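You operate a simulated robot arm through the tools that you are given. There is no shell and no other tool.

Carry out the task below with a simulated robot arm. There is one attempt and no reset: what you move stays moved.

TASK
Drive the silver cylinder's stopper 5 mm in with the mini press, then switch the press off.
Fine: push the sliding plate right in and leave it in; switch on; set the mini press dial to 5 and leave it there.

The check looks at the end state, three seconds after you hand in, the way a careful person would. Anything else that was tipped, shoved, dropped, spilled or broken makes it a failure. A push-on lid holds only when it is set on centred and level and pressed home; a screw cap is set on level and turned clockwise until tight.

THE ROBOT
A 7-joint arm with a two-finger parallel gripper, fixed in place. Base frame: the origin is at the foot of the arm, x ahead of it, y to its left, z up; the work surface is at about z = 760. Readings come in mm, degrees, newtons and seconds.
With the tool pointing down near the work surface it reaches from about 420 to 900 mm from the base axis. Its first joint turns from -17.0 to 126.0 degrees. Payload 1.57 kg.
The tool frame sits at the grasp point between the pads (the TCP): z along the fingers, y along the line on which they close. The tips reach 30 mm beyond it. The gripper opens to 80 mm. The fingers are 17 mm wide and 12 mm thick; the gripper's body (40 by 82 mm) begins 80 mm behind the TCP.
Orientation is that of the tool frame in the base frame, as [roll, pitch, yaw] about the fixed x, y, z axes, in that order (R = Rz(yaw) Ry(pitch) Rx(roll)). With the fingers straight down and closing along the base's y, the tool's x points along the base's -x, its y along +y and its z along -z.

THE INTERFACE
- The arm moves only by the tool move_arm. Its argument "moves" is text: rows parted by semicolons, each of 6 numbers parted by spaces: the shift along the tool's x, y, z in units of 400 mm (1.0 is 400 mm), then the turn, a rotation vector about the tool's x, y, z in units of 60 degrees (1.0 is 60 degrees). In form: tx ty tz ax ay az; .... A call has 1 to 20 rows; each row is the pose to reach, as a shift and turn from the pose commanded when the call began, along the tool's axes at that moment. "gripper" is the gripper command, from -1 (fully open) to 1 (shut), values between in proportion, set as the call begins (left out, the last holds). A call with a number of a shift or a turn outside -1 to 1 is refused whole. Each row takes 0.2 s and may step no farther than 50 mm and 8.6 degrees from the row before; otherwise, or with a gripper value out of range, the whole call is refused. A pose out of reach is approached as far as the arm can. The call stops where the force on the tool passes 40 N (or 10 N more than at its start, if that is more) or the arm is blocked; 0.2 s more then pass. The fingers move at their own pace (about 45 mm/s each) and stop on an object; they squeeze with about 22 N. The grip force told is the motor's: it shows also when the fingers shut on nothing. Time passes only in rows, and 0.2 s behind the last, so rows that repeat a pose let the fingers close. The reply holds the time, the measured pose of the TCP, the force on the tool along the base axes, the opening and the grip force, in the units named above and with some noise, with the torque about the TCP (base axes, N m) and any sound that the robot's microphone picked up.
- Cameras (640 x 400 px; columns grow to the right, rows downward): "scene" is fixed at [50, -650.3, 1509.5]; the picture's right is [0.46, -0.89, 0.00], its down [-0.78, -0.41, -0.48] and it looks along [0.42, 0.22, -0.88] (base axes); focal length 214 px, centre (320, 200). "wrist" rides on the gripper at [72, -7, -122] in the tool frame; the picture's right is [0.09, 1.00, 0.00], its down [-0.84, 0.08, -0.54] and it looks along [-0.54, 0.05, 0.84] (tool axes); focal length 238 px, centre (320, 200). There is no depth. A picture from a camera that has moved, and an enlarged one, comes with that camera's place and axes in the base frame and with its lens.
- camera(camera): a new picture of that camera. It takes no simulated time.
- raise_lower(by): slides the trunk up (or, below 0, down) by that many mm; the arm rides with it, the base frame stays. It gives what a move gives, with no picture.
- enlarge(camera, box): a new picture of the part [left, top, right, bottom] of that camera's present view, enlarged. It takes no simulated time.
- close_job(): hands the job in; it is judged then, once.

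Nothing tells you positions but the pictures and the camera data. Unless the task says otherwise, let go and move clear before handing in.

The tools are called after ">>>" by a JSON object that holds its "op" and its "data". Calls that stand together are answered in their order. move_arm: Moves the arm, as the interface text tells. Its arguments: {"type":"object","properties":{"moves":{"type":"string"},"gripper":{"type":"number"}},"required":["moves"]} The other tools are called the same way: raise_lower (by) slides the trunk up or down; camera (camera) takes a picture; enlarge (camera, box) takes an enlarged picture of a part of a camera's view; close_job () hands the job in.

At the start:

```text
time: 0.0
tool_pos: [709.5, -35.5, 1157.9]
tool_rot: [180.0, -0.1, -180.0]
ft_force: [0.3, 0.2, 0.5]
torque: [-0.02, 0.0, 0.01]
grip_width: 80.1
gripper_force: 0.0
trunk travel left (down, up): [-675.0, 115.0]
```

scene: 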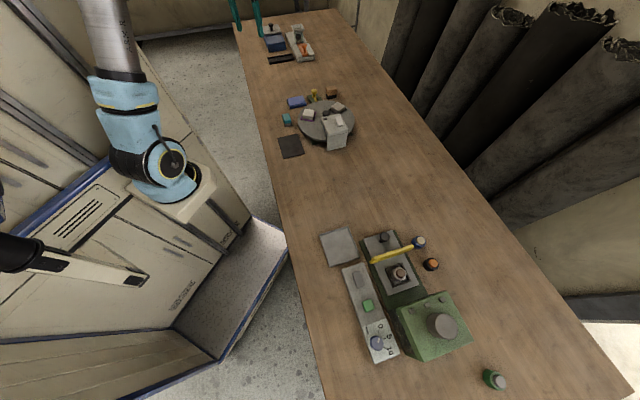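
wrist: 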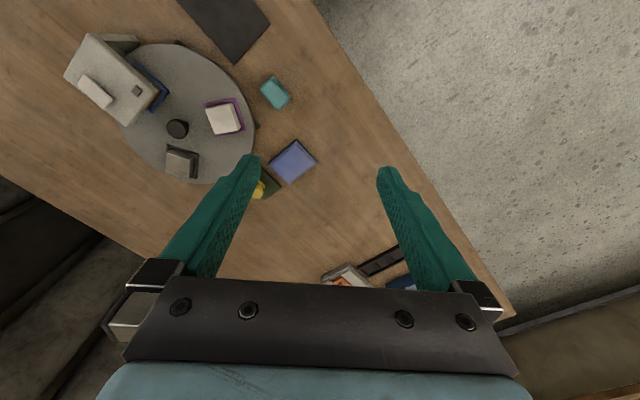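

The scene shows a green press-like machine, a control strip and some small cylinders at the near end of the bench, with a turntable and other items farther off. I'll enlarge several parts first to identify things.

>>> {"op": "enlarge", "data": {"camera": "scene", "box": [310, 220, 490, 370]}}

>>> {"op": "enlarge", "data": {"camera": "scene", "box": [230, 10, 390, 170]}}

>>> {"op": "enlarge", "data": {"camera": "wrist", "box": [50, 0, 450, 300]}}

```text
2.67 times, centred on (400, 295) of scene
camera zoom: at [50.0, -650.3, 1509.5], right [0.46, -0.89, 0.0], down [-0.78, -0.41, -0.48], along [0.42, 0.22, -0.88], focal length 572 px, centre (107, -53)
```

zoom: 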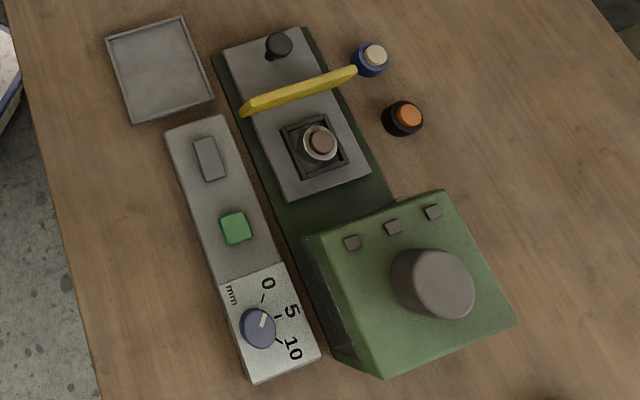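

```text
2.50 times, centred on (310, 90) of scene
camera zoom: at [50.0, -650.3, 1509.5], right [0.46, -0.89, 0.0], down [-0.78, -0.41, -0.48], along [0.42, 0.22, -0.88], focal length 536 px, centre (345, 475)
```

zoom: 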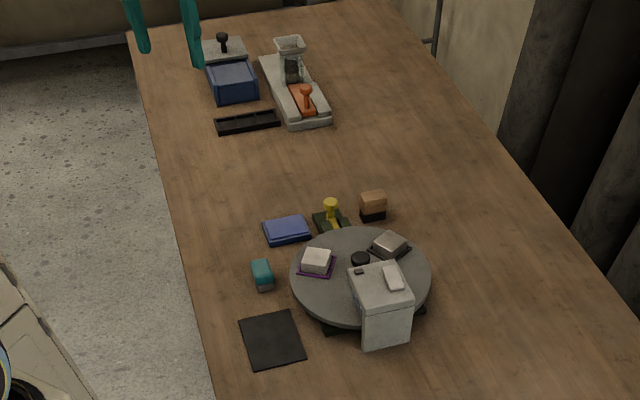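

```text
1.33 times, centred on (250, 150) of wrist
camera zoom: at [636.9, -41.9, 1280.9], right [-0.09, 1.0, 0.0], down [0.84, 0.08, 0.54], along [0.54, 0.05, -0.84], focal length 318 px, centre (413, 267)
```

zoom: 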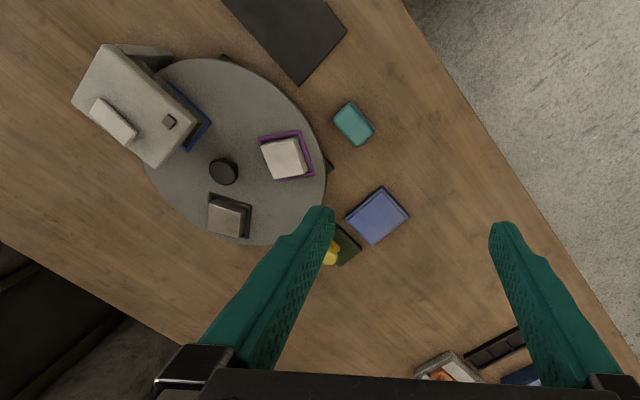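

The press is the green machine at the scene's lower right. The silver cylinder with a brown stopper sits in its sliding plate, a yellow bar crosses the plate, and a control strip with a green switch and a 0/5/10 mm dial lies alongside. I put the press near (275, -817) in the base frame, so I'll swing the arm that way at its present height to look closer.

>>> {"op": "move_arm", "data": {"moves": "0.0105 -0.1234 0 0 0 0.0667; 0.0295 -0.2458 0 0 0 0.1333; 0.0573 -0.3668 0 0 0 0.2; 0.093 -0.4853 0 0 0 0.2667; 0.1373 -0.6013 0 0 0 0.3333; 0.1893 -0.7138 0 0 0 0.4; 0.2493 -0.8223 0 0 0 0.4667; 0.3165 -0.9263 0 0 0 0.5333", "gripper": -1}}

```text
time: 1.8
tool_pos: [580.2, -406.9, 1155.6]
tool_rot: [180.0, -0.1, 148.0]
ft_force: [0.2, -0.8, 0.4]
torque: [-0.03, -0.01, 0.01]
grip_width: 79.8
gripper_force: 0.0
trunk travel left (down, up): [-675.0, 115.0]
```

The swing works and the way is clear. I'll repeat the same arc toward the press.

>>> {"op": "move_arm", "data": {"moves": "0.0105 -0.1234 0 0 0 0.0667; 0.0295 -0.2458 0 0 0 0.1333; 0.0573 -0.3668 0 0 0 0.2; 0.093 -0.4853 0 0 0 0.2667; 0.1373 -0.6013 0 0 0 0.3333; 0.1893 -0.7138 0 0 0 0.4; 0.2493 -0.8223 0 0 0 0.4667; 0.3165 -0.9263 0 0 0 0.5333"}}

>>> {"op": "camera", "data": {"camera": "wrist"}}

>>> {"op": "camera", "data": {"camera": "scene"}}

```text
time: 3.6
tool_pos: [277.0, -653.7, 1160.9]
tool_rot: [180.0, 0.0, 116.0]
ft_force: [0.5, 0.5, 0.7]
torque: [0.0, 0.03, -0.01]
grip_width: 80.2
gripper_force: 0.0
trunk travel left (down, up): [-675.0, 115.0]
```

```text
taken
camera wrist: at [239.1, -591.1, 1283.6], right [0.85, 0.52, 0.0], down [0.44, -0.72, 0.54], along [0.28, -0.46, -0.84], focal length 238 px, centre (320, 200)
```

wrist: 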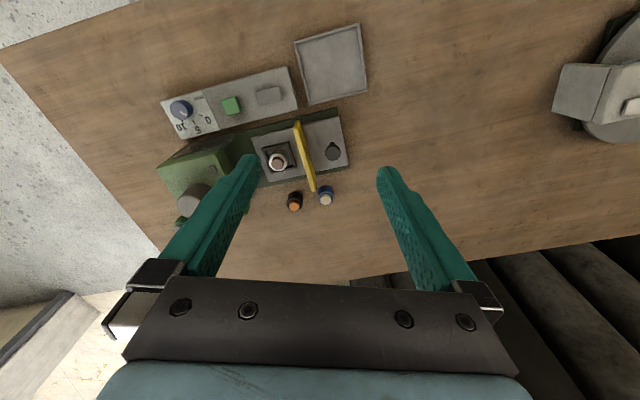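

```text
taken
```

scene: 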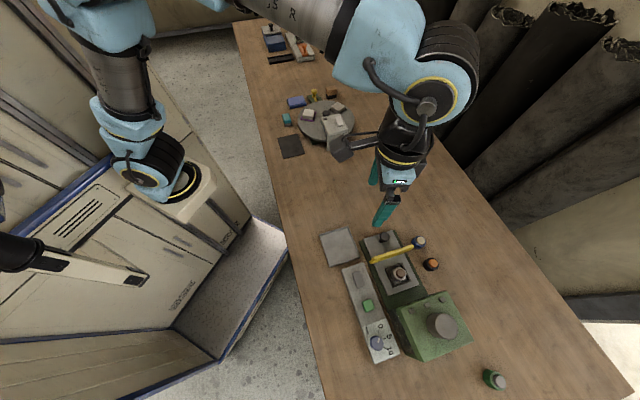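

The wrist camera now shows the whole press: dial, green switch, sliding plate with cylinder, and the yellow bar. I'll enlarge it.

>>> {"op": "enlarge", "data": {"camera": "wrist", "box": [150, 20, 390, 240]}}

>>> {"op": "enlarge", "data": {"camera": "wrist", "box": [240, 100, 360, 220]}}

>>> {"op": "enlarge", "data": {"camera": "scene", "box": [340, 220, 450, 300]}}

```text
1.82 times, centred on (270, 130) of wrist
camera zoom: at [239.1, -591.1, 1283.6], right [0.85, 0.52, 0.0], down [0.44, -0.72, 0.54], along [0.28, -0.46, -0.84], focal length 433 px, centre (411, 327)
```

zoom: 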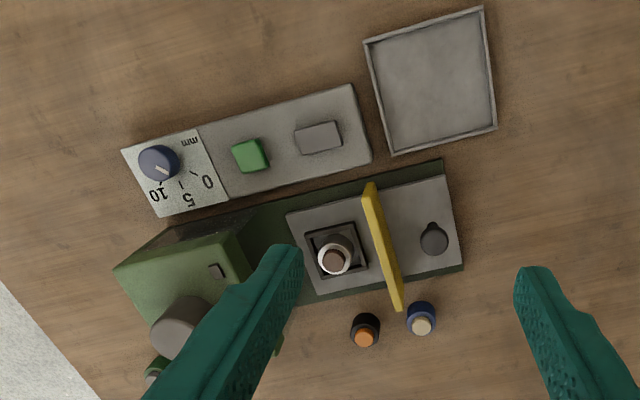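

```text
3.33 times, centred on (300, 160) of wrist
camera zoom: at [239.1, -591.1, 1283.6], right [0.85, 0.52, 0.0], down [0.44, -0.72, 0.54], along [0.28, -0.46, -0.84], focal length 794 px, centre (387, 333)
```

zoom: 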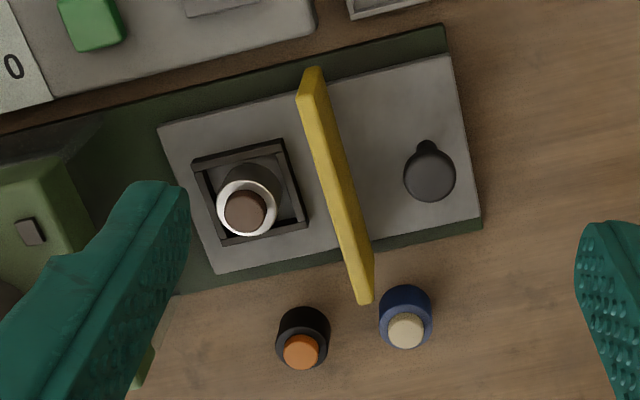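

```text
5.00 times, centred on (395, 260) of scene
camera zoom: at [50.0, -650.3, 1509.5], right [0.46, -0.89, 0.0], down [-0.78, -0.41, -0.48], along [0.42, 0.22, -0.88], focal length 1072 px, centre (-55, -100)
```

zoom: 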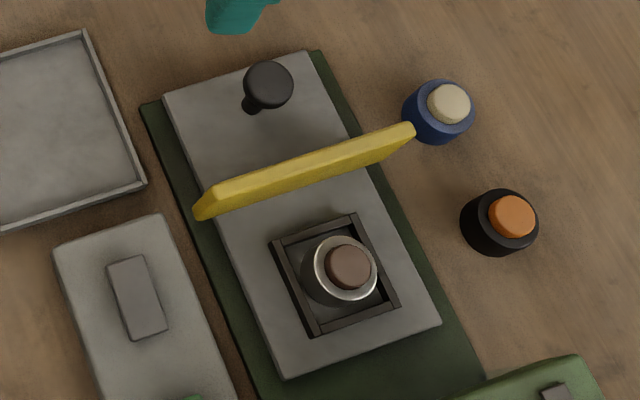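

The yellow bar stands across the sliding plate between the cylinder nest and the black knob, and I need to know if it is fixed, hinged or loose. I'll lower the hand straight down for a closer look.

>>> {"op": "move_arm", "data": {"moves": "0 0 0.1 0 0 0; 0 0 0.2 0 0 0; 0 0 0.3 0 0 0; 0 0 0.4 0 0 0; 0 0 0.5 0 0 0"}}

>>> {"op": "camera", "data": {"camera": "wrist"}}

>>> {"op": "enlarge", "data": {"camera": "wrist", "box": [220, 60, 420, 260]}}

```text
time: 4.8
tool_pos: [276.8, -654.3, 959.9]
tool_rot: [180.0, 0.1, 116.0]
ft_force: [0.1, 1.1, 0.6]
torque: [-0.03, 0.01, -0.02]
grip_width: 80.0
gripper_force: 0.0
trunk travel left (down, up): [-675.0, 115.0]
```

```text
taken
camera wrist: at [239.9, -592.2, 1081.4], right [0.86, 0.52, 0.0], down [0.44, -0.72, 0.54], along [0.28, -0.46, -0.84], focal length 238 px, centre (320, 200)
```

wrist: 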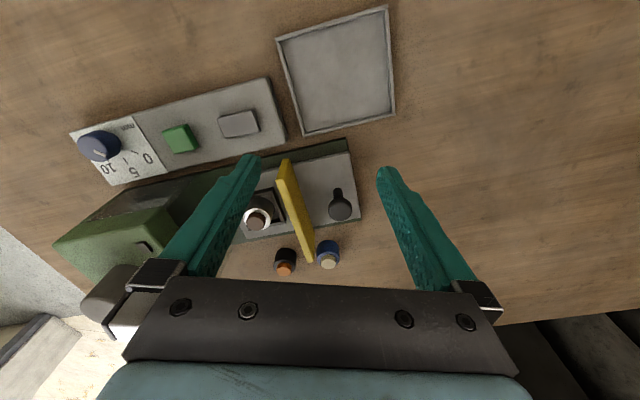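

```text
2.00 times, centred on (320, 160) of wrist
camera zoom: at [239.9, -592.2, 1081.4], right [0.86, 0.52, 0.0], down [0.44, -0.72, 0.54], along [0.28, -0.46, -0.84], focal length 477 px, centre (320, 280)
```

zoom: 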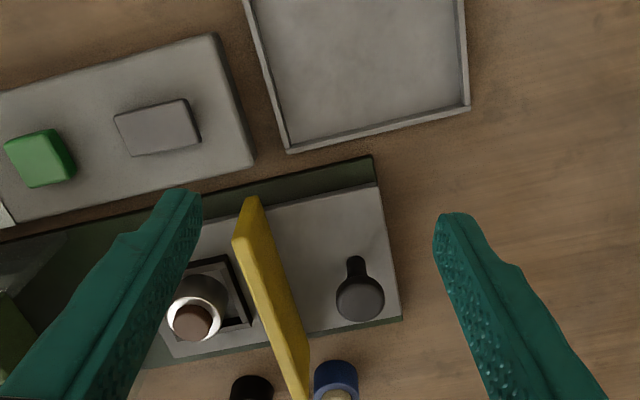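

The bar looks like a thin upright plank across the plate. I'll turn the hand to look along the slide direction from the knob end, so I can judge the bar's height and whether it is attached.

>>> {"op": "move_arm", "data": {"moves": "-0.0325 0.0273 0 0 0 0.125; -0.065 0.0546 0 0 0 0.25; -0.0975 0.082 0 0 0 0.375; -0.13 0.1093 0 0 0 0.5; -0.1625 0.1366 0 0 0 0.625; -0.195 0.1639 0 0 0 0.75; -0.2275 0.1912 0 0 0 0.875; -0.26 0.2185 0 0 0 1.0"}}

>>> {"op": "camera", "data": {"camera": "wrist"}}

>>> {"op": "enlarge", "data": {"camera": "wrist", "box": [220, 60, 420, 260]}}

```text
time: 6.6
tool_pos: [401.7, -708.4, 958.3]
tool_rot: [-179.9, 0.0, 55.7]
ft_force: [-0.3, 0.1, -0.3]
torque: [-0.02, -0.02, -0.02]
grip_width: 80.0
gripper_force: 0.1
trunk travel left (down, up): [-675.0, 115.0]
```

```text
taken
camera wrist: at [435.9, -645.3, 1081.3], right [0.88, -0.48, 0.0], down [-0.41, -0.74, 0.54], along [-0.26, -0.47, -0.84], focal length 238 px, centre (320, 200)
```

wrist: 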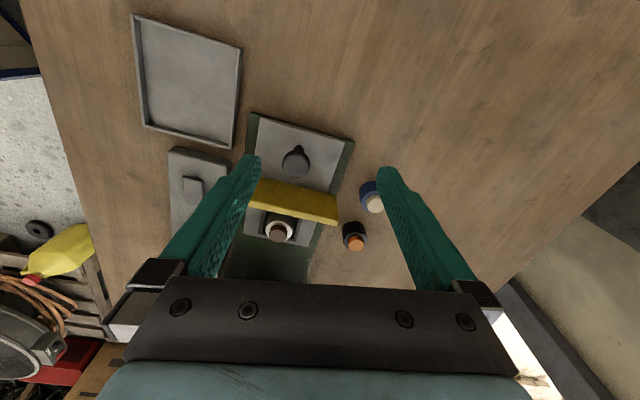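

```text
2.00 times, centred on (320, 160) of wrist
camera zoom: at [435.9, -645.3, 1081.3], right [0.88, -0.48, 0.0], down [-0.41, -0.74, 0.54], along [-0.26, -0.47, -0.84], focal length 477 px, centre (320, 280)
```

zoom: 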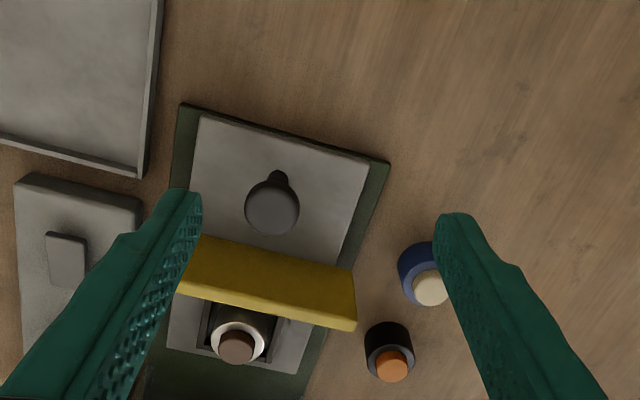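

From this side the yellow piece is a thin upright wall standing across the plate, about 65 mm tall, between knob and cylinder. I'll tilt the hand for a low view along the slide, to see the press mouth and whether this wall fits.

>>> {"op": "move_arm", "data": {"moves": "0.0194 0.0037 0.0265 0.0087 -0.0997 0.0326; 0.0388 0.0074 0.053 0.0175 -0.1995 0.0652; 0.0582 0.0111 0.0795 0.0262 -0.2992 0.0978; 0.0776 0.0148 0.106 0.035 -0.399 0.1304; 0.097 0.0185 0.1325 0.0437 -0.4987 0.163"}}

>>> {"op": "camera", "data": {"camera": "wrist"}}

>>> {"op": "enlarge", "data": {"camera": "wrist", "box": [200, 60, 440, 260]}}

```text
time: 7.8
tool_pos: [428.4, -680.6, 907.0]
tool_rot: [179.9, 30.1, 45.8]
ft_force: [-0.2, -0.9, 0.3]
torque: [0.03, -0.06, 0.05]
grip_width: 80.1
gripper_force: 0.1
trunk travel left (down, up): [-675.0, 115.0]
```

```text
taken
camera wrist: at [510.4, -587.7, 976.8], right [0.77, -0.64, -0.04], down [-0.26, -0.38, 0.89], along [-0.58, -0.67, -0.46], focal length 238 px, centre (320, 200)
```

wrist: 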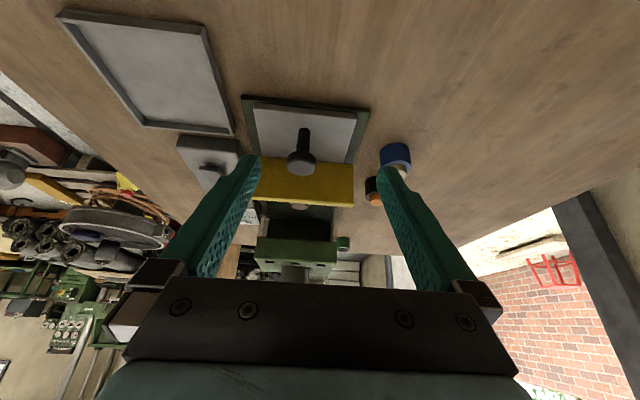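

```text
2.00 times, centred on (320, 160) of wrist
camera zoom: at [510.4, -587.7, 976.8], right [0.77, -0.64, -0.04], down [-0.26, -0.38, 0.89], along [-0.58, -0.67, -0.46], focal length 477 px, centre (320, 280)
```

zoom: 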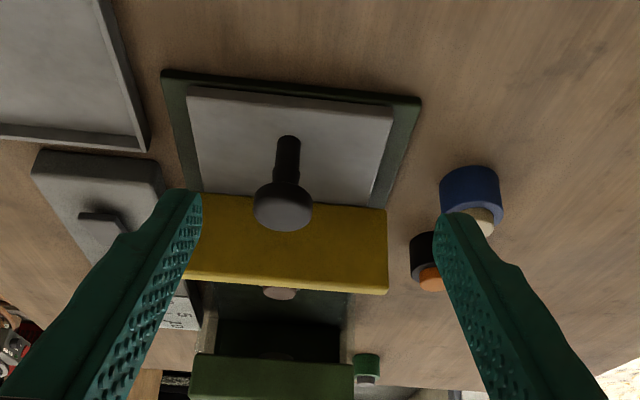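

The low view shows the press mouth beyond the yellow wall. The wall stands on the plate like a guard, and the knob is a mushroom-shaped post near (357, -730) with its cap at about z = 824. Next I'll move over to the control strip for a close look at the dial and switch before touching anything.

>>> {"op": "move_arm", "data": {"moves": "-0.0573 -0.0644 0.0394 -0.0294 0.0578 -0.1098; -0.1145 -0.1288 0.0788 -0.0588 0.1155 -0.2195; -0.1718 -0.1931 0.1181 -0.0881 0.1733 -0.3293; -0.229 -0.2575 0.1575 -0.1175 0.231 -0.439; -0.2863 -0.3219 0.1969 -0.1469 0.2888 -0.5488; -0.3435 -0.3863 0.2363 -0.1763 0.3465 -0.6585; -0.4008 -0.4506 0.2756 -0.2056 0.4043 -0.7683; -0.458 -0.515 0.315 -0.235 0.462 -0.878"}}

>>> {"op": "camera", "data": {"camera": "wrist"}}

```text
time: 9.6
tool_pos: [128.6, -694.8, 887.5]
tool_rot: [-179.9, 0.0, 100.0]
ft_force: [1.0, 0.9, 0.5]
torque: [-0.01, 0.02, 0.01]
grip_width: 80.0
gripper_force: 0.0
trunk travel left (down, up): [-675.0, 115.0]
```

```text
taken
camera wrist: at [109.0, -625.7, 1011.2], right [0.96, 0.27, 0.0], down [0.22, -0.81, 0.54], along [0.14, -0.52, -0.84], focal length 238 px, centre (320, 200)
```

wrist: 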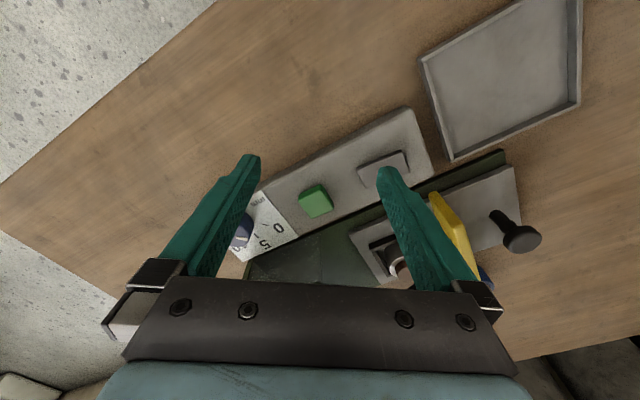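

>>> {"op": "enlarge", "data": {"camera": "wrist", "box": [250, 100, 450, 260]}}

>>> {"op": "move_arm", "data": {"moves": "0.05 -0.1 0 0 0 0; 0.1 -0.2 0 0 0 0; 0.12 -0.25 0 0 0 0"}}

>>> {"op": "camera", "data": {"camera": "wrist"}}

```text
2.50 times, centred on (350, 180) of wrist
camera zoom: at [109.0, -625.7, 1011.2], right [0.96, 0.27, 0.0], down [0.22, -0.81, 0.54], along [0.14, -0.52, -0.84], focal length 596 px, centre (245, 250)
```

zoom: 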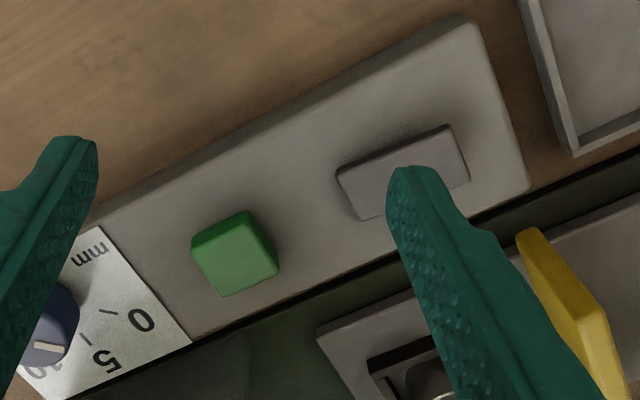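

```text
time: 10.4
tool_pos: [19.8, -667.0, 887.1]
tool_rot: [-180.0, 0.0, 100.0]
ft_force: [1.2, 0.1, 0.4]
torque: [0.01, 0.01, 0.01]
grip_width: 80.1
gripper_force: 0.0
trunk travel left (down, up): [-675.0, 115.0]
```

```text
taken
camera wrist: at [1.4, -596.5, 1010.9], right [0.96, 0.26, 0.0], down [0.22, -0.81, 0.54], along [0.14, -0.52, -0.84], focal length 238 px, centre (320, 200)
```

wrist: 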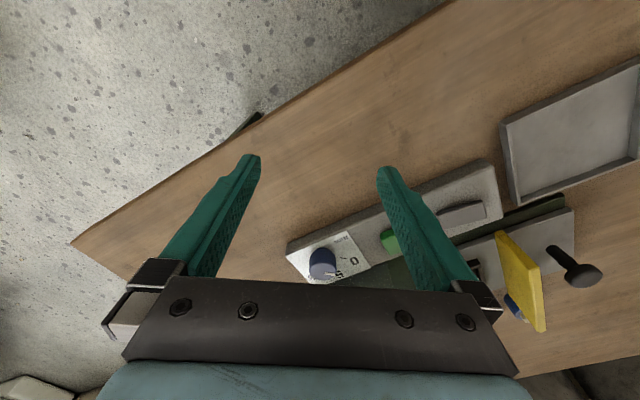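

I see the green button, a grey button beside it and the dial with its white pointer. I'll shift outward so the dial sits in the middle of the wrist view.

>>> {"op": "move_arm", "data": {"moves": "-0.115 0.03 0 0 0 0; -0.229 0.061 0 0 0 0"}}

>>> {"op": "camera", "data": {"camera": "wrist"}}

>>> {"op": "enlarge", "data": {"camera": "wrist", "box": [260, 140, 380, 260]}}

```text
time: 11.0
tool_pos: [60.3, -752.2, 888.2]
tool_rot: [179.9, 0.0, 99.9]
ft_force: [-0.1, 0.5, 0.6]
torque: [-0.03, -0.01, -0.01]
grip_width: 79.8
gripper_force: 0.1
trunk travel left (down, up): [-675.0, 115.0]
```

```text
taken
camera wrist: at [41.0, -681.9, 1012.0], right [0.96, 0.26, 0.0], down [0.22, -0.81, 0.54], along [0.14, -0.52, -0.84], focal length 238 px, centre (320, 200)
```

wrist: 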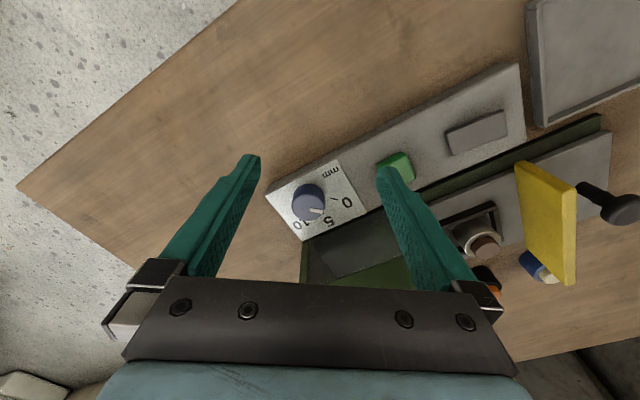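

```text
3.33 times, centred on (320, 200) of wrist
camera zoom: at [41.0, -681.9, 1012.0], right [0.96, 0.26, 0.0], down [0.22, -0.81, 0.54], along [0.14, -0.52, -0.84], focal length 794 px, centre (320, 200)
```

zoom: 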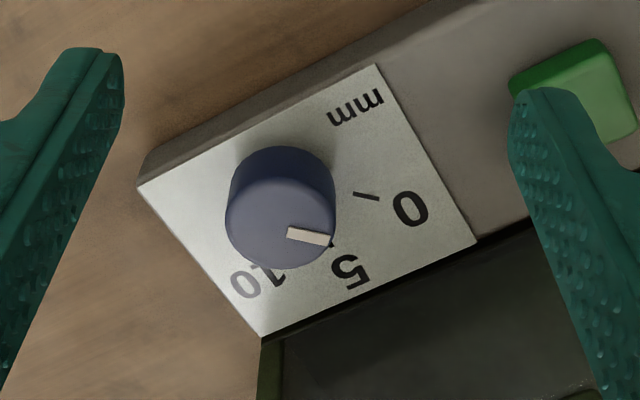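

>>> {"op": "enlarge", "data": {"camera": "wrist", "box": [285, 170, 365, 240]}}

>>> {"op": "enlarge", "data": {"camera": "scene", "box": [350, 310, 410, 370]}}

```text
5.71 times, centred on (325, 205) of wrist
camera zoom: at [41.0, -681.9, 1012.0], right [0.96, 0.26, 0.0], down [0.22, -0.81, 0.54], along [0.14, -0.52, -0.84], focal length 1362 px, centre (291, 171)
```

zoom: 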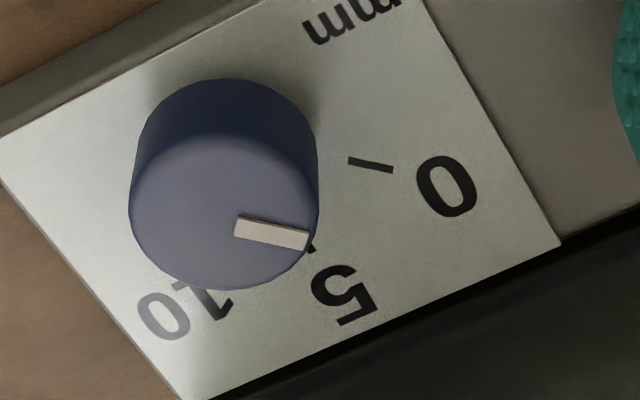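

```text
6.67 times, centred on (380, 340) of scene
camera zoom: at [50.0, -650.3, 1509.5], right [0.46, -0.89, 0.0], down [-0.78, -0.41, -0.48], along [0.42, 0.22, -0.88], focal length 1430 px, centre (-80, -733)
```

zoom: 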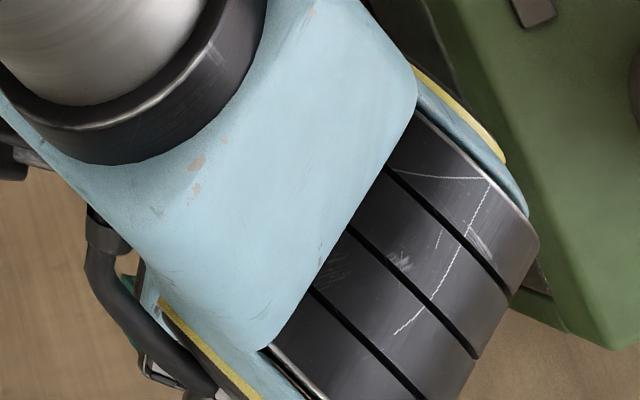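

The dial knob is about 35 mm across, centred near (66, -822) with its top near z = 805, and it points at about 0. The 5 lies 45° clockwise from there. I'll hover over it with the fingers turned so that a clockwise twist ends clear of the press body.

>>> {"op": "move_arm", "data": {"moves": "-0.029 -0.0024 0.0117 0 0 -0.125; -0.058 -0.0047 0.0233 0 0 -0.25; -0.087 -0.0071 0.035 0 0 -0.375; -0.116 -0.0095 0.0467 0 0 -0.5; -0.145 -0.0118 0.0583 0 0 -0.625; -0.174 -0.0142 0.07 0 0 -0.75", "gripper": -0.5}}

>>> {"op": "camera", "data": {"camera": "wrist"}}

>>> {"op": "enlarge", "data": {"camera": "wrist", "box": [240, 80, 400, 240]}}

```text
time: 12.4
tool_pos: [67.4, -822.0, 861.2]
tool_rot: [179.9, 0.0, 145.1]
ft_force: [-0.7, -0.1, 0.3]
torque: [0.03, 0.0, 0.0]
grip_width: 59.8
gripper_force: 0.1
trunk travel left (down, up): [-675.0, 115.0]
```

```text
taken
camera wrist: at [4.4, -786.1, 983.6], right [0.5, 0.87, 0.0], down [0.73, -0.42, 0.54], along [0.47, -0.27, -0.84], focal length 238 px, centre (320, 200)
```

wrist: 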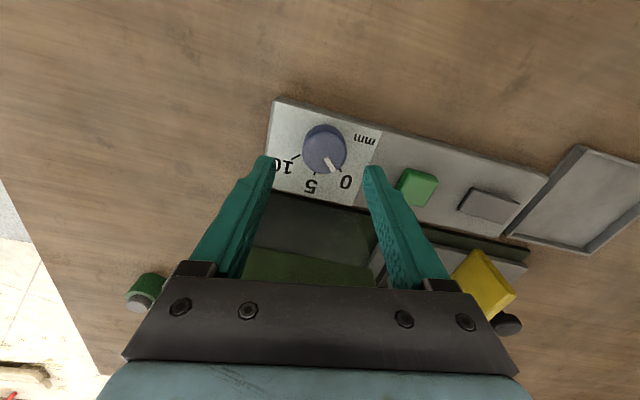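

```text
2.50 times, centred on (320, 160) of wrist
camera zoom: at [4.4, -786.1, 983.6], right [0.5, 0.87, 0.0], down [0.73, -0.42, 0.54], along [0.47, -0.27, -0.84], focal length 596 px, centre (320, 300)
```

zoom: 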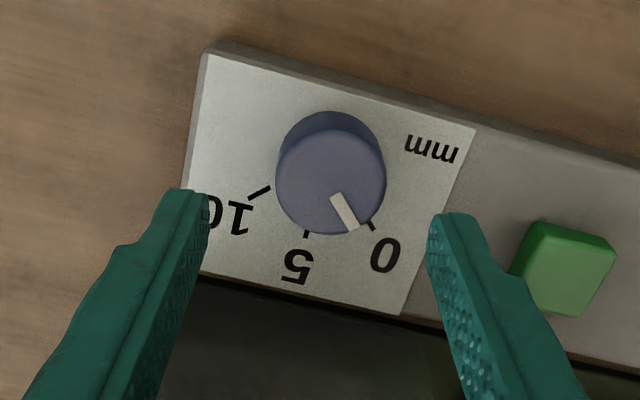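

From directly above, the ticks read clearly and the pointer sits at 0. I'm about 4 mm off the knob's centre, so I'll correct that and go down around it.

>>> {"op": "move_arm", "data": {"moves": "0.0058 0.007 0.02 0 0 0; 0.0058 0.007 0.055 0 0 0; 0.0058 0.007 0.085 0 0 0; 0.0058 0.007 0.102 0 0 0"}}

>>> {"op": "camera", "data": {"camera": "wrist"}}

>>> {"op": "enlarge", "data": {"camera": "wrist", "box": [240, 80, 400, 240]}}

```text
time: 13.4
tool_pos: [66.6, -819.6, 818.8]
tool_rot: [180.0, 0.0, 144.9]
ft_force: [0.6, 0.1, 0.1]
torque: [0.03, -0.01, 0.0]
grip_width: 60.1
gripper_force: 0.0
trunk travel left (down, up): [-675.0, 115.0]
```

```text
taken
camera wrist: at [4.5, -782.9, 941.8], right [0.5, 0.87, 0.0], down [0.73, -0.42, 0.54], along [0.47, -0.27, -0.84], focal length 238 px, centre (320, 200)
```

wrist: 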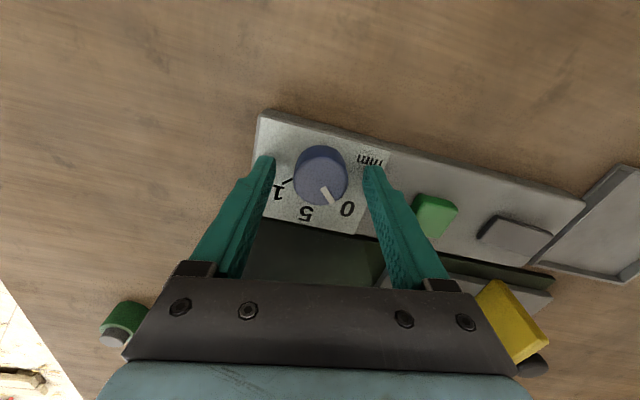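

```text
2.50 times, centred on (320, 160) of wrist
camera zoom: at [4.5, -782.9, 941.8], right [0.5, 0.87, 0.0], down [0.73, -0.42, 0.54], along [0.47, -0.27, -0.84], focal length 596 px, centre (320, 300)
```

zoom: 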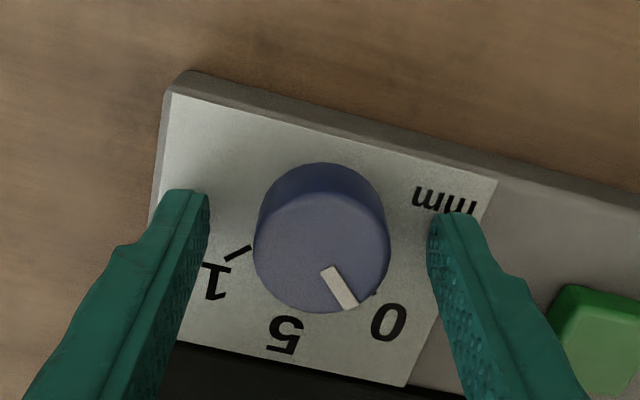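

The fingers straddle the knob and are well centred on it. I'll close on it.

>>> {"op": "move_arm", "data": {"moves": "0 0 0 0 0 0; 0 0 0 0 0 0; 0 0 0 0 0 0; 0 0 0 0 0 0", "gripper": 1}}

>>> {"op": "enlarge", "data": {"camera": "wrist", "box": [240, 80, 400, 240]}}

```text
time: 14.4
tool_pos: [66.3, -818.6, 819.2]
tool_rot: [180.0, 0.0, 144.9]
ft_force: [1.6, 1.7, -0.2]
torque: [0.03, -0.01, -0.01]
grip_width: 33.2
gripper_force: 35.5
trunk travel left (down, up): [-675.0, 115.0]
```

```text
2.50 times, centred on (320, 160) of wrist
camera zoom: at [4.6, -782.8, 941.9], right [0.5, 0.87, 0.0], down [0.73, -0.42, 0.54], along [0.47, -0.27, -0.84], focal length 596 px, centre (320, 300)
```

zoom: 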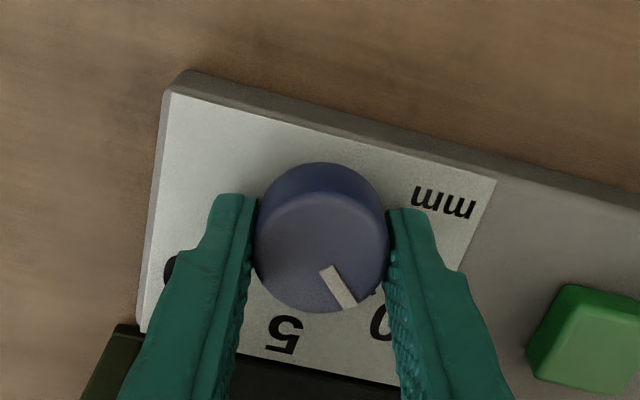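

The knob is gripped. I'll twist it 38° clockwise first, then check it against the 5 mark.

>>> {"op": "move_arm", "data": {"moves": "0 0 0 0 0 0.105; 0 0 0 0 0 0.21; 0 0 0 0 0 0.315; 0 0 0 0 0 0.42; 0 0 0 0 0 0.525; 0 0 0 0 0 0.633; 0 0 0 0 0 0.633"}}

>>> {"op": "enlarge", "data": {"camera": "wrist", "box": [240, 80, 400, 240]}}

>>> {"op": "camera", "data": {"camera": "wrist"}}

```text
time: 16.0
tool_pos: [65.0, -820.0, 819.9]
tool_rot: [-179.9, 0.0, 106.7]
ft_force: [-7.8, -12.9, -4.5]
torque: [-0.74, 0.17, 0.02]
grip_width: 33.3
gripper_force: 40.7
trunk travel left (down, up): [-675.0, 115.0]
```

```text
2.50 times, centred on (320, 160) of wrist
camera zoom: at [38.9, -752.4, 941.8], right [0.93, 0.38, 0.0], down [0.32, -0.78, 0.54], along [0.2, -0.5, -0.84], focal length 596 px, centre (320, 300)
```

zoom: 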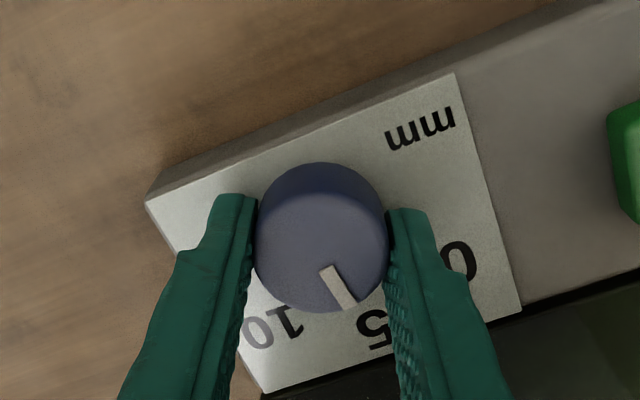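

```text
taken
camera wrist: at [38.9, -752.4, 941.8], right [0.93, 0.38, 0.0], down [0.32, -0.78, 0.54], along [0.2, -0.5, -0.84], focal length 238 px, centre (320, 200)
```

wrist: 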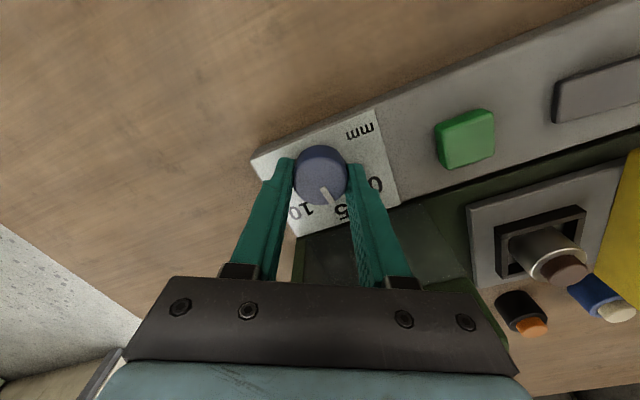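

The pointer turned with the fingers and is a few degrees short of 5. I'll turn 5° more, then open and check the reading from above.

>>> {"op": "move_arm", "data": {"moves": "0 0 0 0 0 0.042; 0 0 0 0 0 0.083; 0 0 0 0 0 0.083"}}

>>> {"op": "move_arm", "data": {"moves": "0 0 0 0 0 0; 0 0 0 0 0 0; 0 0 0 0 0 0", "gripper": -0.5}}

>>> {"op": "enlarge", "data": {"camera": "wrist", "box": [240, 80, 400, 240]}}

```text
time: 16.8
tool_pos: [66.3, -819.8, 819.4]
tool_rot: [-180.0, 0.2, 102.0]
ft_force: [-15.0, -23.8, 0.9]
torque: [0.16, 0.62, 0.0]
grip_width: 33.5
gripper_force: 41.4
trunk travel left (down, up): [-675.0, 115.0]
```

```text
time: 17.6
tool_pos: [67.8, -818.1, 819.6]
tool_rot: [-180.0, 0.0, 102.0]
ft_force: [-0.7, 0.1, -0.3]
torque: [-0.01, 0.0, 0.02]
grip_width: 59.8
gripper_force: 0.1
trunk travel left (down, up): [-675.0, 115.0]
```

```text
2.50 times, centred on (320, 160) of wrist
camera zoom: at [46.3, -748.8, 941.4], right [0.95, 0.3, 0.0], down [0.25, -0.8, 0.54], along [0.16, -0.52, -0.84], focal length 596 px, centre (320, 300)
```

zoom: 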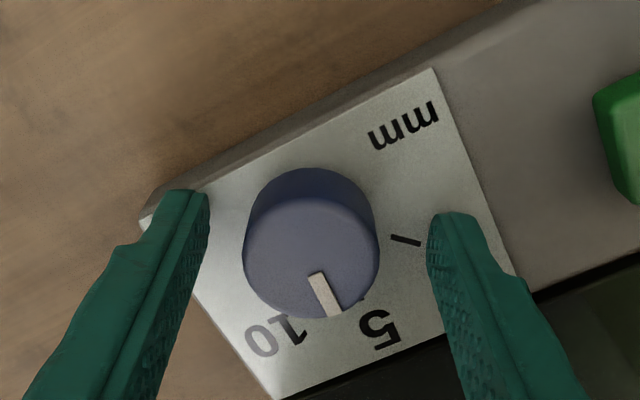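

After opening, the pointer appears a little past 5: the arm sprang back on release and dragged the knob. I'll rise, centre over the dial, and read it carefully.

>>> {"op": "move_arm", "data": {"moves": "0 0 -0.05 0 0 0; -0.002 -0.0065 -0.105 0 0 0; -0.002 -0.0065 -0.105 0 0 0"}}

>>> {"op": "enlarge", "data": {"camera": "wrist", "box": [270, 100, 370, 200]}}

```text
time: 18.4
tool_pos: [63.8, -818.7, 859.7]
tool_rot: [179.9, 0.0, 102.0]
ft_force: [-0.3, 0.2, -0.6]
torque: [0.02, 0.04, 0.01]
grip_width: 60.2
gripper_force: 0.1
trunk travel left (down, up): [-675.0, 115.0]
```

```text
4.00 times, centred on (320, 150) of wrist
camera zoom: at [43.0, -750.4, 982.9], right [0.95, 0.3, 0.0], down [0.25, -0.8, 0.54], along [0.16, -0.52, -0.84], focal length 953 px, centre (320, 400)
```

zoom: 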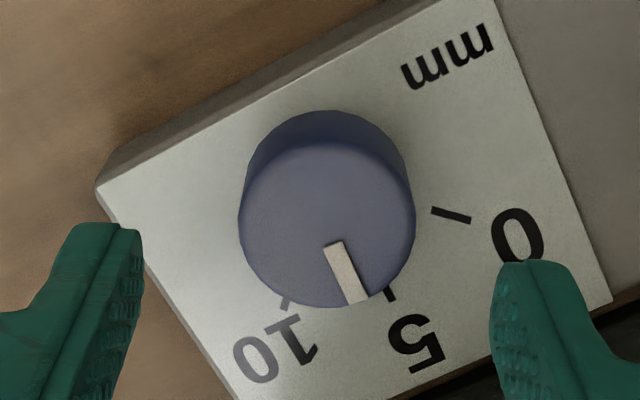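

Read carefully, the ticks are 45–46° apart and the pointer is about 7° past the 5 (around 5.8). Now that I'm centred on the knob, I'll go down, grip and turn back, watching side forces before letting go.

>>> {"op": "move_arm", "data": {"moves": "0 0.0015 0.05 0 0 0; 0 0.0015 0.1 0 0 0; 0 0.0015 0.1 0 0 0"}}

>>> {"op": "move_arm", "data": {"moves": "0 0 0 0 0 0; 0 0 0 0 0 0; 0 0 0 0 0 0; 0 0 0 0 0 0", "gripper": 1}}

>>> {"op": "enlarge", "data": {"camera": "wrist", "box": [270, 120, 370, 220]}}

```text
time: 19.2
tool_pos: [65.9, -818.3, 819.1]
tool_rot: [180.0, 0.0, 102.0]
ft_force: [-0.4, -0.3, -0.6]
torque: [0.01, -0.02, 0.01]
grip_width: 60.0
gripper_force: 0.0
trunk travel left (down, up): [-675.0, 115.0]
```

```text
time: 20.2
tool_pos: [65.5, -819.9, 819.4]
tool_rot: [179.9, -0.1, 102.0]
ft_force: [-1.7, -1.8, -0.6]
torque: [-0.18, 0.01, 0.01]
grip_width: 33.6
gripper_force: 35.5
trunk travel left (down, up): [-675.0, 115.0]
```

```text
4.00 times, centred on (320, 170) of wrist
camera zoom: at [44.2, -750.0, 942.7], right [0.96, 0.3, 0.0], down [0.25, -0.8, 0.54], along [0.16, -0.52, -0.84], focal length 953 px, centre (320, 320)
```

zoom: 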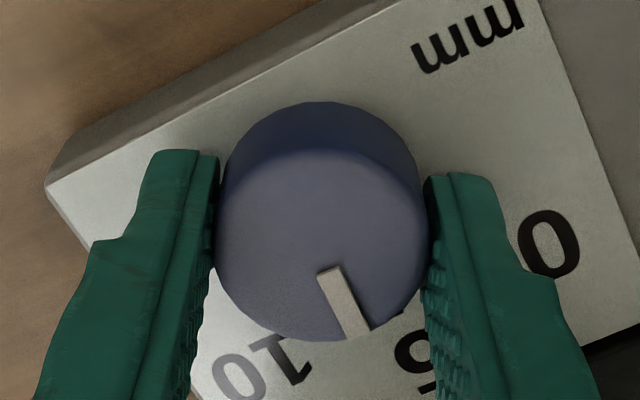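

>>> {"op": "move_arm", "data": {"moves": "0 0 0 0 0 -0.04; 0 0 0 0 0 -0.08; 0 0 0 0 0 -0.117; 0 0 0 0 0 -0.117"}}

>>> {"op": "enlarge", "data": {"camera": "wrist", "box": [270, 120, 370, 220]}}

```text
time: 21.2
tool_pos: [66.7, -818.4, 819.3]
tool_rot: [179.9, 0.0, 109.1]
ft_force: [2.3, 1.6, -6.5]
torque: [-0.01, -0.15, 0.03]
grip_width: 33.6
gripper_force: 40.9
trunk travel left (down, up): [-675.0, 115.0]
```

```text
4.00 times, centred on (320, 170) of wrist
camera zoom: at [36.0, -753.4, 942.9], right [0.91, 0.41, 0.0], down [0.35, -0.77, 0.54], along [0.22, -0.49, -0.84], focal length 953 px, centre (320, 320)
```

zoom: 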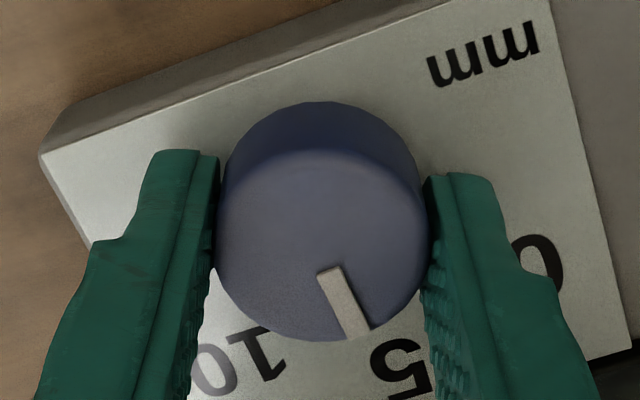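

Side forces are small, about 3 N. I'll open, rise and read the dial again.

>>> {"op": "move_arm", "data": {"moves": "0 0 0 0 0 0; 0 0 0 0 0 0; 0 0 0 0 0 0", "gripper": -0.5}}

>>> {"op": "move_arm", "data": {"moves": "0 0 -0.05 0 0 0; 0 0 -0.1 0 0 0; 0 0 -0.1 0 0 0"}}

>>> {"op": "enlarge", "data": {"camera": "wrist", "box": [270, 100, 370, 200]}}

```text
time: 22.0
tool_pos: [64.8, -818.9, 820.8]
tool_rot: [179.9, 0.1, 109.0]
ft_force: [0.0, 0.1, 0.0]
torque: [0.0, 0.05, 0.0]
grip_width: 60.1
gripper_force: 0.0
trunk travel left (down, up): [-675.0, 115.0]
```

```text
time: 22.8
tool_pos: [65.0, -819.8, 860.8]
tool_rot: [179.9, 0.0, 108.9]
ft_force: [0.2, -0.7, -1.0]
torque: [-0.02, 0.0, 0.03]
grip_width: 60.0
gripper_force: 0.0
trunk travel left (down, up): [-675.0, 115.0]
```

```text
4.00 times, centred on (320, 150) of wrist
camera zoom: at [36.0, -753.7, 983.8], right [0.91, 0.41, 0.0], down [0.35, -0.77, 0.54], along [0.22, -0.49, -0.84], focal length 953 px, centre (320, 400)
```

zoom: 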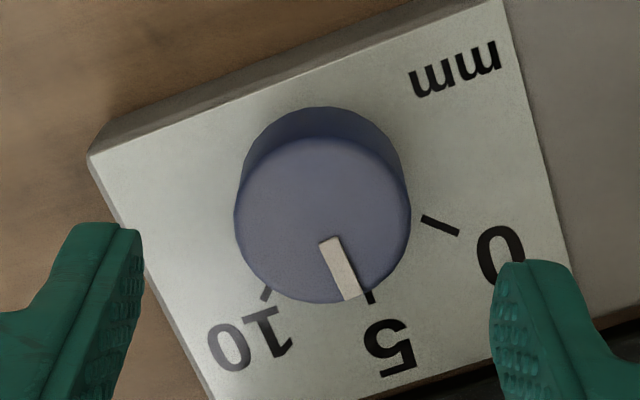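

The pointer now reads about 5.1. To remove parallax I'll turn the camera so the pointer lies along the image's vertical and compare it with the 5 tick.

>>> {"op": "move_arm", "data": {"moves": "0 0 0 0 0 -0.114; 0 0 0 0 0 -0.228; 0 0 0 0 0 -0.342; 0 0 0 0 0 -0.342"}}

>>> {"op": "enlarge", "data": {"camera": "wrist", "box": [270, 100, 370, 200]}}

>>> {"op": "enlarge", "data": {"camera": "wrist", "box": [295, 140, 345, 190]}}

```text
time: 23.8
tool_pos: [65.5, -819.5, 860.3]
tool_rot: [-180.0, 0.1, 129.6]
ft_force: [0.2, 0.0, 0.5]
torque: [0.02, 0.01, 0.0]
grip_width: 60.1
gripper_force: 0.1
trunk travel left (down, up): [-675.0, 115.0]
```

```text
4.00 times, centred on (320, 150) of wrist
camera zoom: at [14.9, -768.3, 983.7], right [0.71, 0.71, 0.0], down [0.59, -0.6, 0.54], along [0.38, -0.38, -0.84], focal length 953 px, centre (320, 400)
```

zoom: 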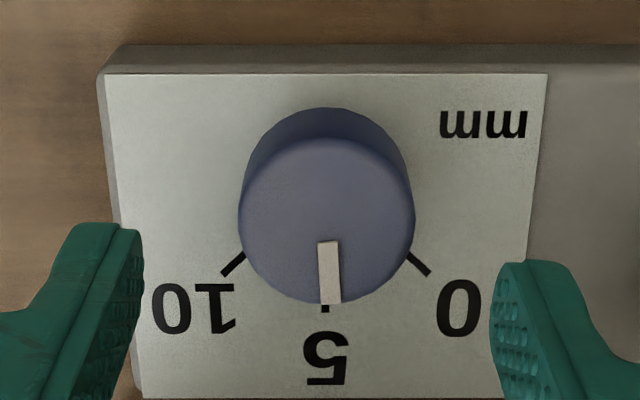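

```text
8.00 times, centred on (320, 165) of wrist
camera zoom: at [14.9, -768.3, 983.7], right [0.71, 0.71, 0.0], down [0.59, -0.6, 0.54], along [0.38, -0.38, -0.84], focal length 1907 px, centre (320, 480)
```

zoom: 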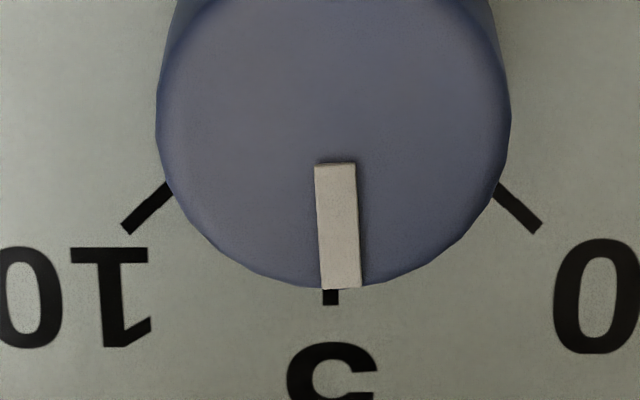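

Seen along its own direction, the pointer is about 2.7° short of the 5 tick, which is about 4.7. I'll grip again, nudge it 3° clockwise and re-check from this same view.

>>> {"op": "move_arm", "data": {"moves": "0 0.002 0.05 0 0 0; 0 0.002 0.1 0 0 0; 0 0.002 0.1 0 0 0"}}

>>> {"op": "move_arm", "data": {"moves": "0 0 0 0 0 0; 0 0 0 0 0 0; 0 0 0 0 0 0; 0 0 0 0 0 0", "gripper": 1}}

>>> {"op": "enlarge", "data": {"camera": "wrist", "box": [295, 160, 345, 210]}}

```text
time: 24.6
tool_pos: [66.7, -820.1, 822.7]
tool_rot: [180.0, 0.0, 129.5]
ft_force: [-0.4, -0.9, 0.6]
torque: [0.0, -0.03, -0.01]
grip_width: 59.9
gripper_force: 0.1
trunk travel left (down, up): [-675.0, 115.0]
```

```text
time: 25.6
tool_pos: [66.1, -818.8, 821.0]
tool_rot: [-179.9, 0.0, 129.5]
ft_force: [0.3, 0.3, -0.7]
torque: [-0.01, -0.04, -0.01]
grip_width: 33.5
gripper_force: 35.6
trunk travel left (down, up): [-675.0, 115.0]
```

```text
8.00 times, centred on (320, 185) of wrist
camera zoom: at [15.8, -767.7, 944.2], right [0.71, 0.7, 0.0], down [0.59, -0.6, 0.54], along [0.38, -0.38, -0.84], focal length 1907 px, centre (320, 320)
```

zoom: 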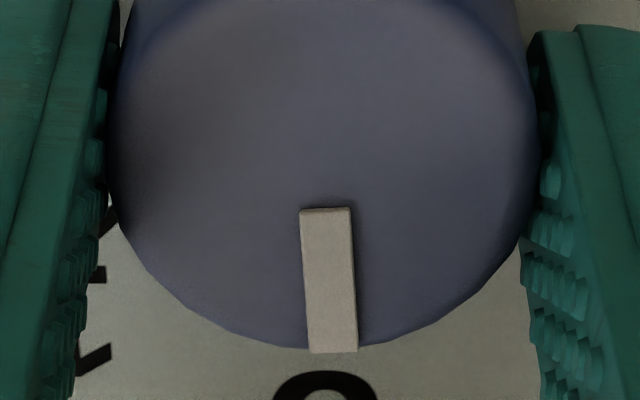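

>>> {"op": "move_arm", "data": {"moves": "0 0 0 0 0 0.025; 0 0 0 0 0 0.05; 0 0 0 0 0 0.05"}}

>>> {"op": "move_arm", "data": {"moves": "0 0 0 0 0 0; 0 0 0 0 0 0; 0 0 0 0 0 0", "gripper": -0.5}}

>>> {"op": "move_arm", "data": {"moves": "0 0 -0.05 0 0 -0.025; 0 0 -0.1 0 0 -0.05; 0 0 -0.1 0 0 -0.05"}}

>>> {"op": "enlarge", "data": {"camera": "wrist", "box": [295, 140, 345, 190]}}

```text
time: 26.4
tool_pos: [66.4, -818.8, 819.9]
tool_rot: [180.0, 0.0, 126.5]
ft_force: [1.9, 0.4, 1.4]
torque: [0.05, -0.1, -0.04]
grip_width: 33.5
gripper_force: 40.9
trunk travel left (down, up): [-675.0, 115.0]
```

```text
time: 27.2
tool_pos: [66.7, -819.0, 820.5]
tool_rot: [-179.9, 0.0, 126.4]
ft_force: [0.2, 0.5, -0.6]
torque: [-0.01, 0.0, -0.01]
grip_width: 60.0
gripper_force: 0.0
trunk travel left (down, up): [-675.0, 115.0]
```

```text
time: 28.0
tool_pos: [65.4, -819.2, 860.3]
tool_rot: [180.0, 0.0, 129.6]
ft_force: [-0.2, 0.2, 0.9]
torque: [-0.01, 0.01, 0.0]
grip_width: 59.8
gripper_force: 0.0
trunk travel left (down, up): [-675.0, 115.0]
```

```text
8.00 times, centred on (320, 165) of wrist
camera zoom: at [14.9, -767.0, 983.6], right [0.71, 0.7, 0.0], down [0.59, -0.6, 0.54], along [0.38, -0.38, -0.84], focal length 1907 px, centre (320, 480)
```

zoom: 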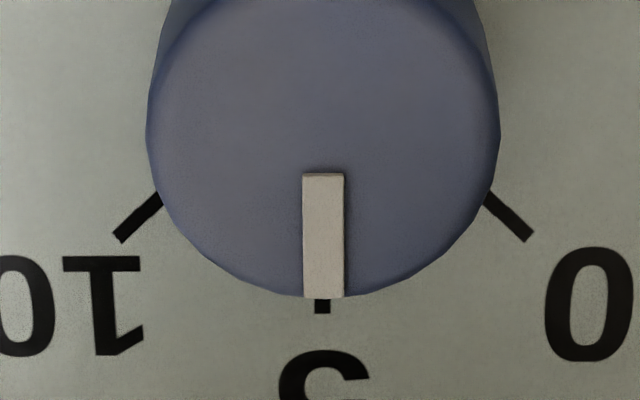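

The dial now lines up exactly with 5. Next I'll close the fingers, lift, and travel to behind the sliding plate's knob.

>>> {"op": "move_arm", "data": {"moves": "0 0 -0.1 0 0 0; 0 0 -0.175 0 0 0; -0.0278 0.0811 -0.175 0 0 0.14; -0.0556 0.1622 -0.175 0 0 0.28; -0.0834 0.2434 -0.175 0 0 0.42; -0.1112 0.3245 -0.175 0 0 0.56; -0.139 0.4056 -0.175 0 0 0.7", "gripper": 1}}

>>> {"op": "move_arm", "data": {"moves": "0.0278 0.066 0 0 0 0.1183; 0.0556 0.1319 0 0 0 0.2367; 0.0834 0.1979 0 0 0 0.355; 0.1111 0.2639 0 0 0 0.4733; 0.1389 0.3298 0 0 0 0.5917; 0.1667 0.3958 0 0 0 0.71; 0.1667 0.3958 0 0 0 0.71"}}

>>> {"op": "camera", "data": {"camera": "wrist"}}

>>> {"op": "camera", "data": {"camera": "scene"}}

```text
time: 29.6
tool_pos: [226.6, -758.3, 929.6]
tool_rot: [180.0, 0.0, 87.2]
ft_force: [-0.8, -0.3, -0.3]
torque: [0.0, -0.04, -0.03]
grip_width: 0.0
gripper_force: 21.1
trunk travel left (down, up): [-675.0, 115.0]
```

```text
time: 31.2
tool_pos: [388.0, -697.6, 930.3]
tool_rot: [180.0, 0.0, 44.8]
ft_force: [0.2, 0.5, 0.6]
torque: [0.0, 0.02, 0.03]
grip_width: 0.3
gripper_force: 21.6
trunk travel left (down, up): [-675.0, 115.0]
```

```text
taken
camera wrist: at [433.8, -642.8, 1053.0], right [0.77, -0.64, 0.0], down [-0.54, -0.64, 0.54], along [-0.35, -0.42, -0.84], focal length 238 px, centre (320, 200)
```

wrist: 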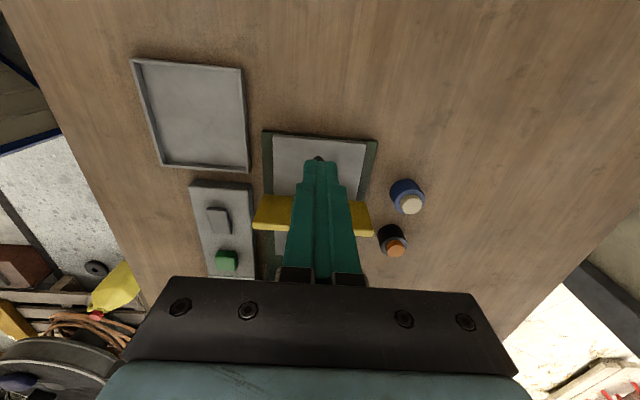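

```text
taken
```

scene: 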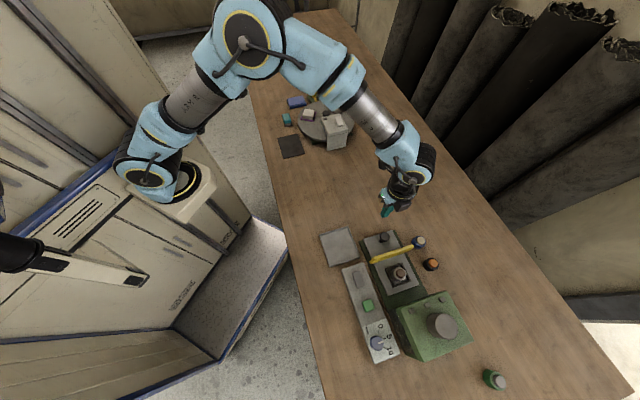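

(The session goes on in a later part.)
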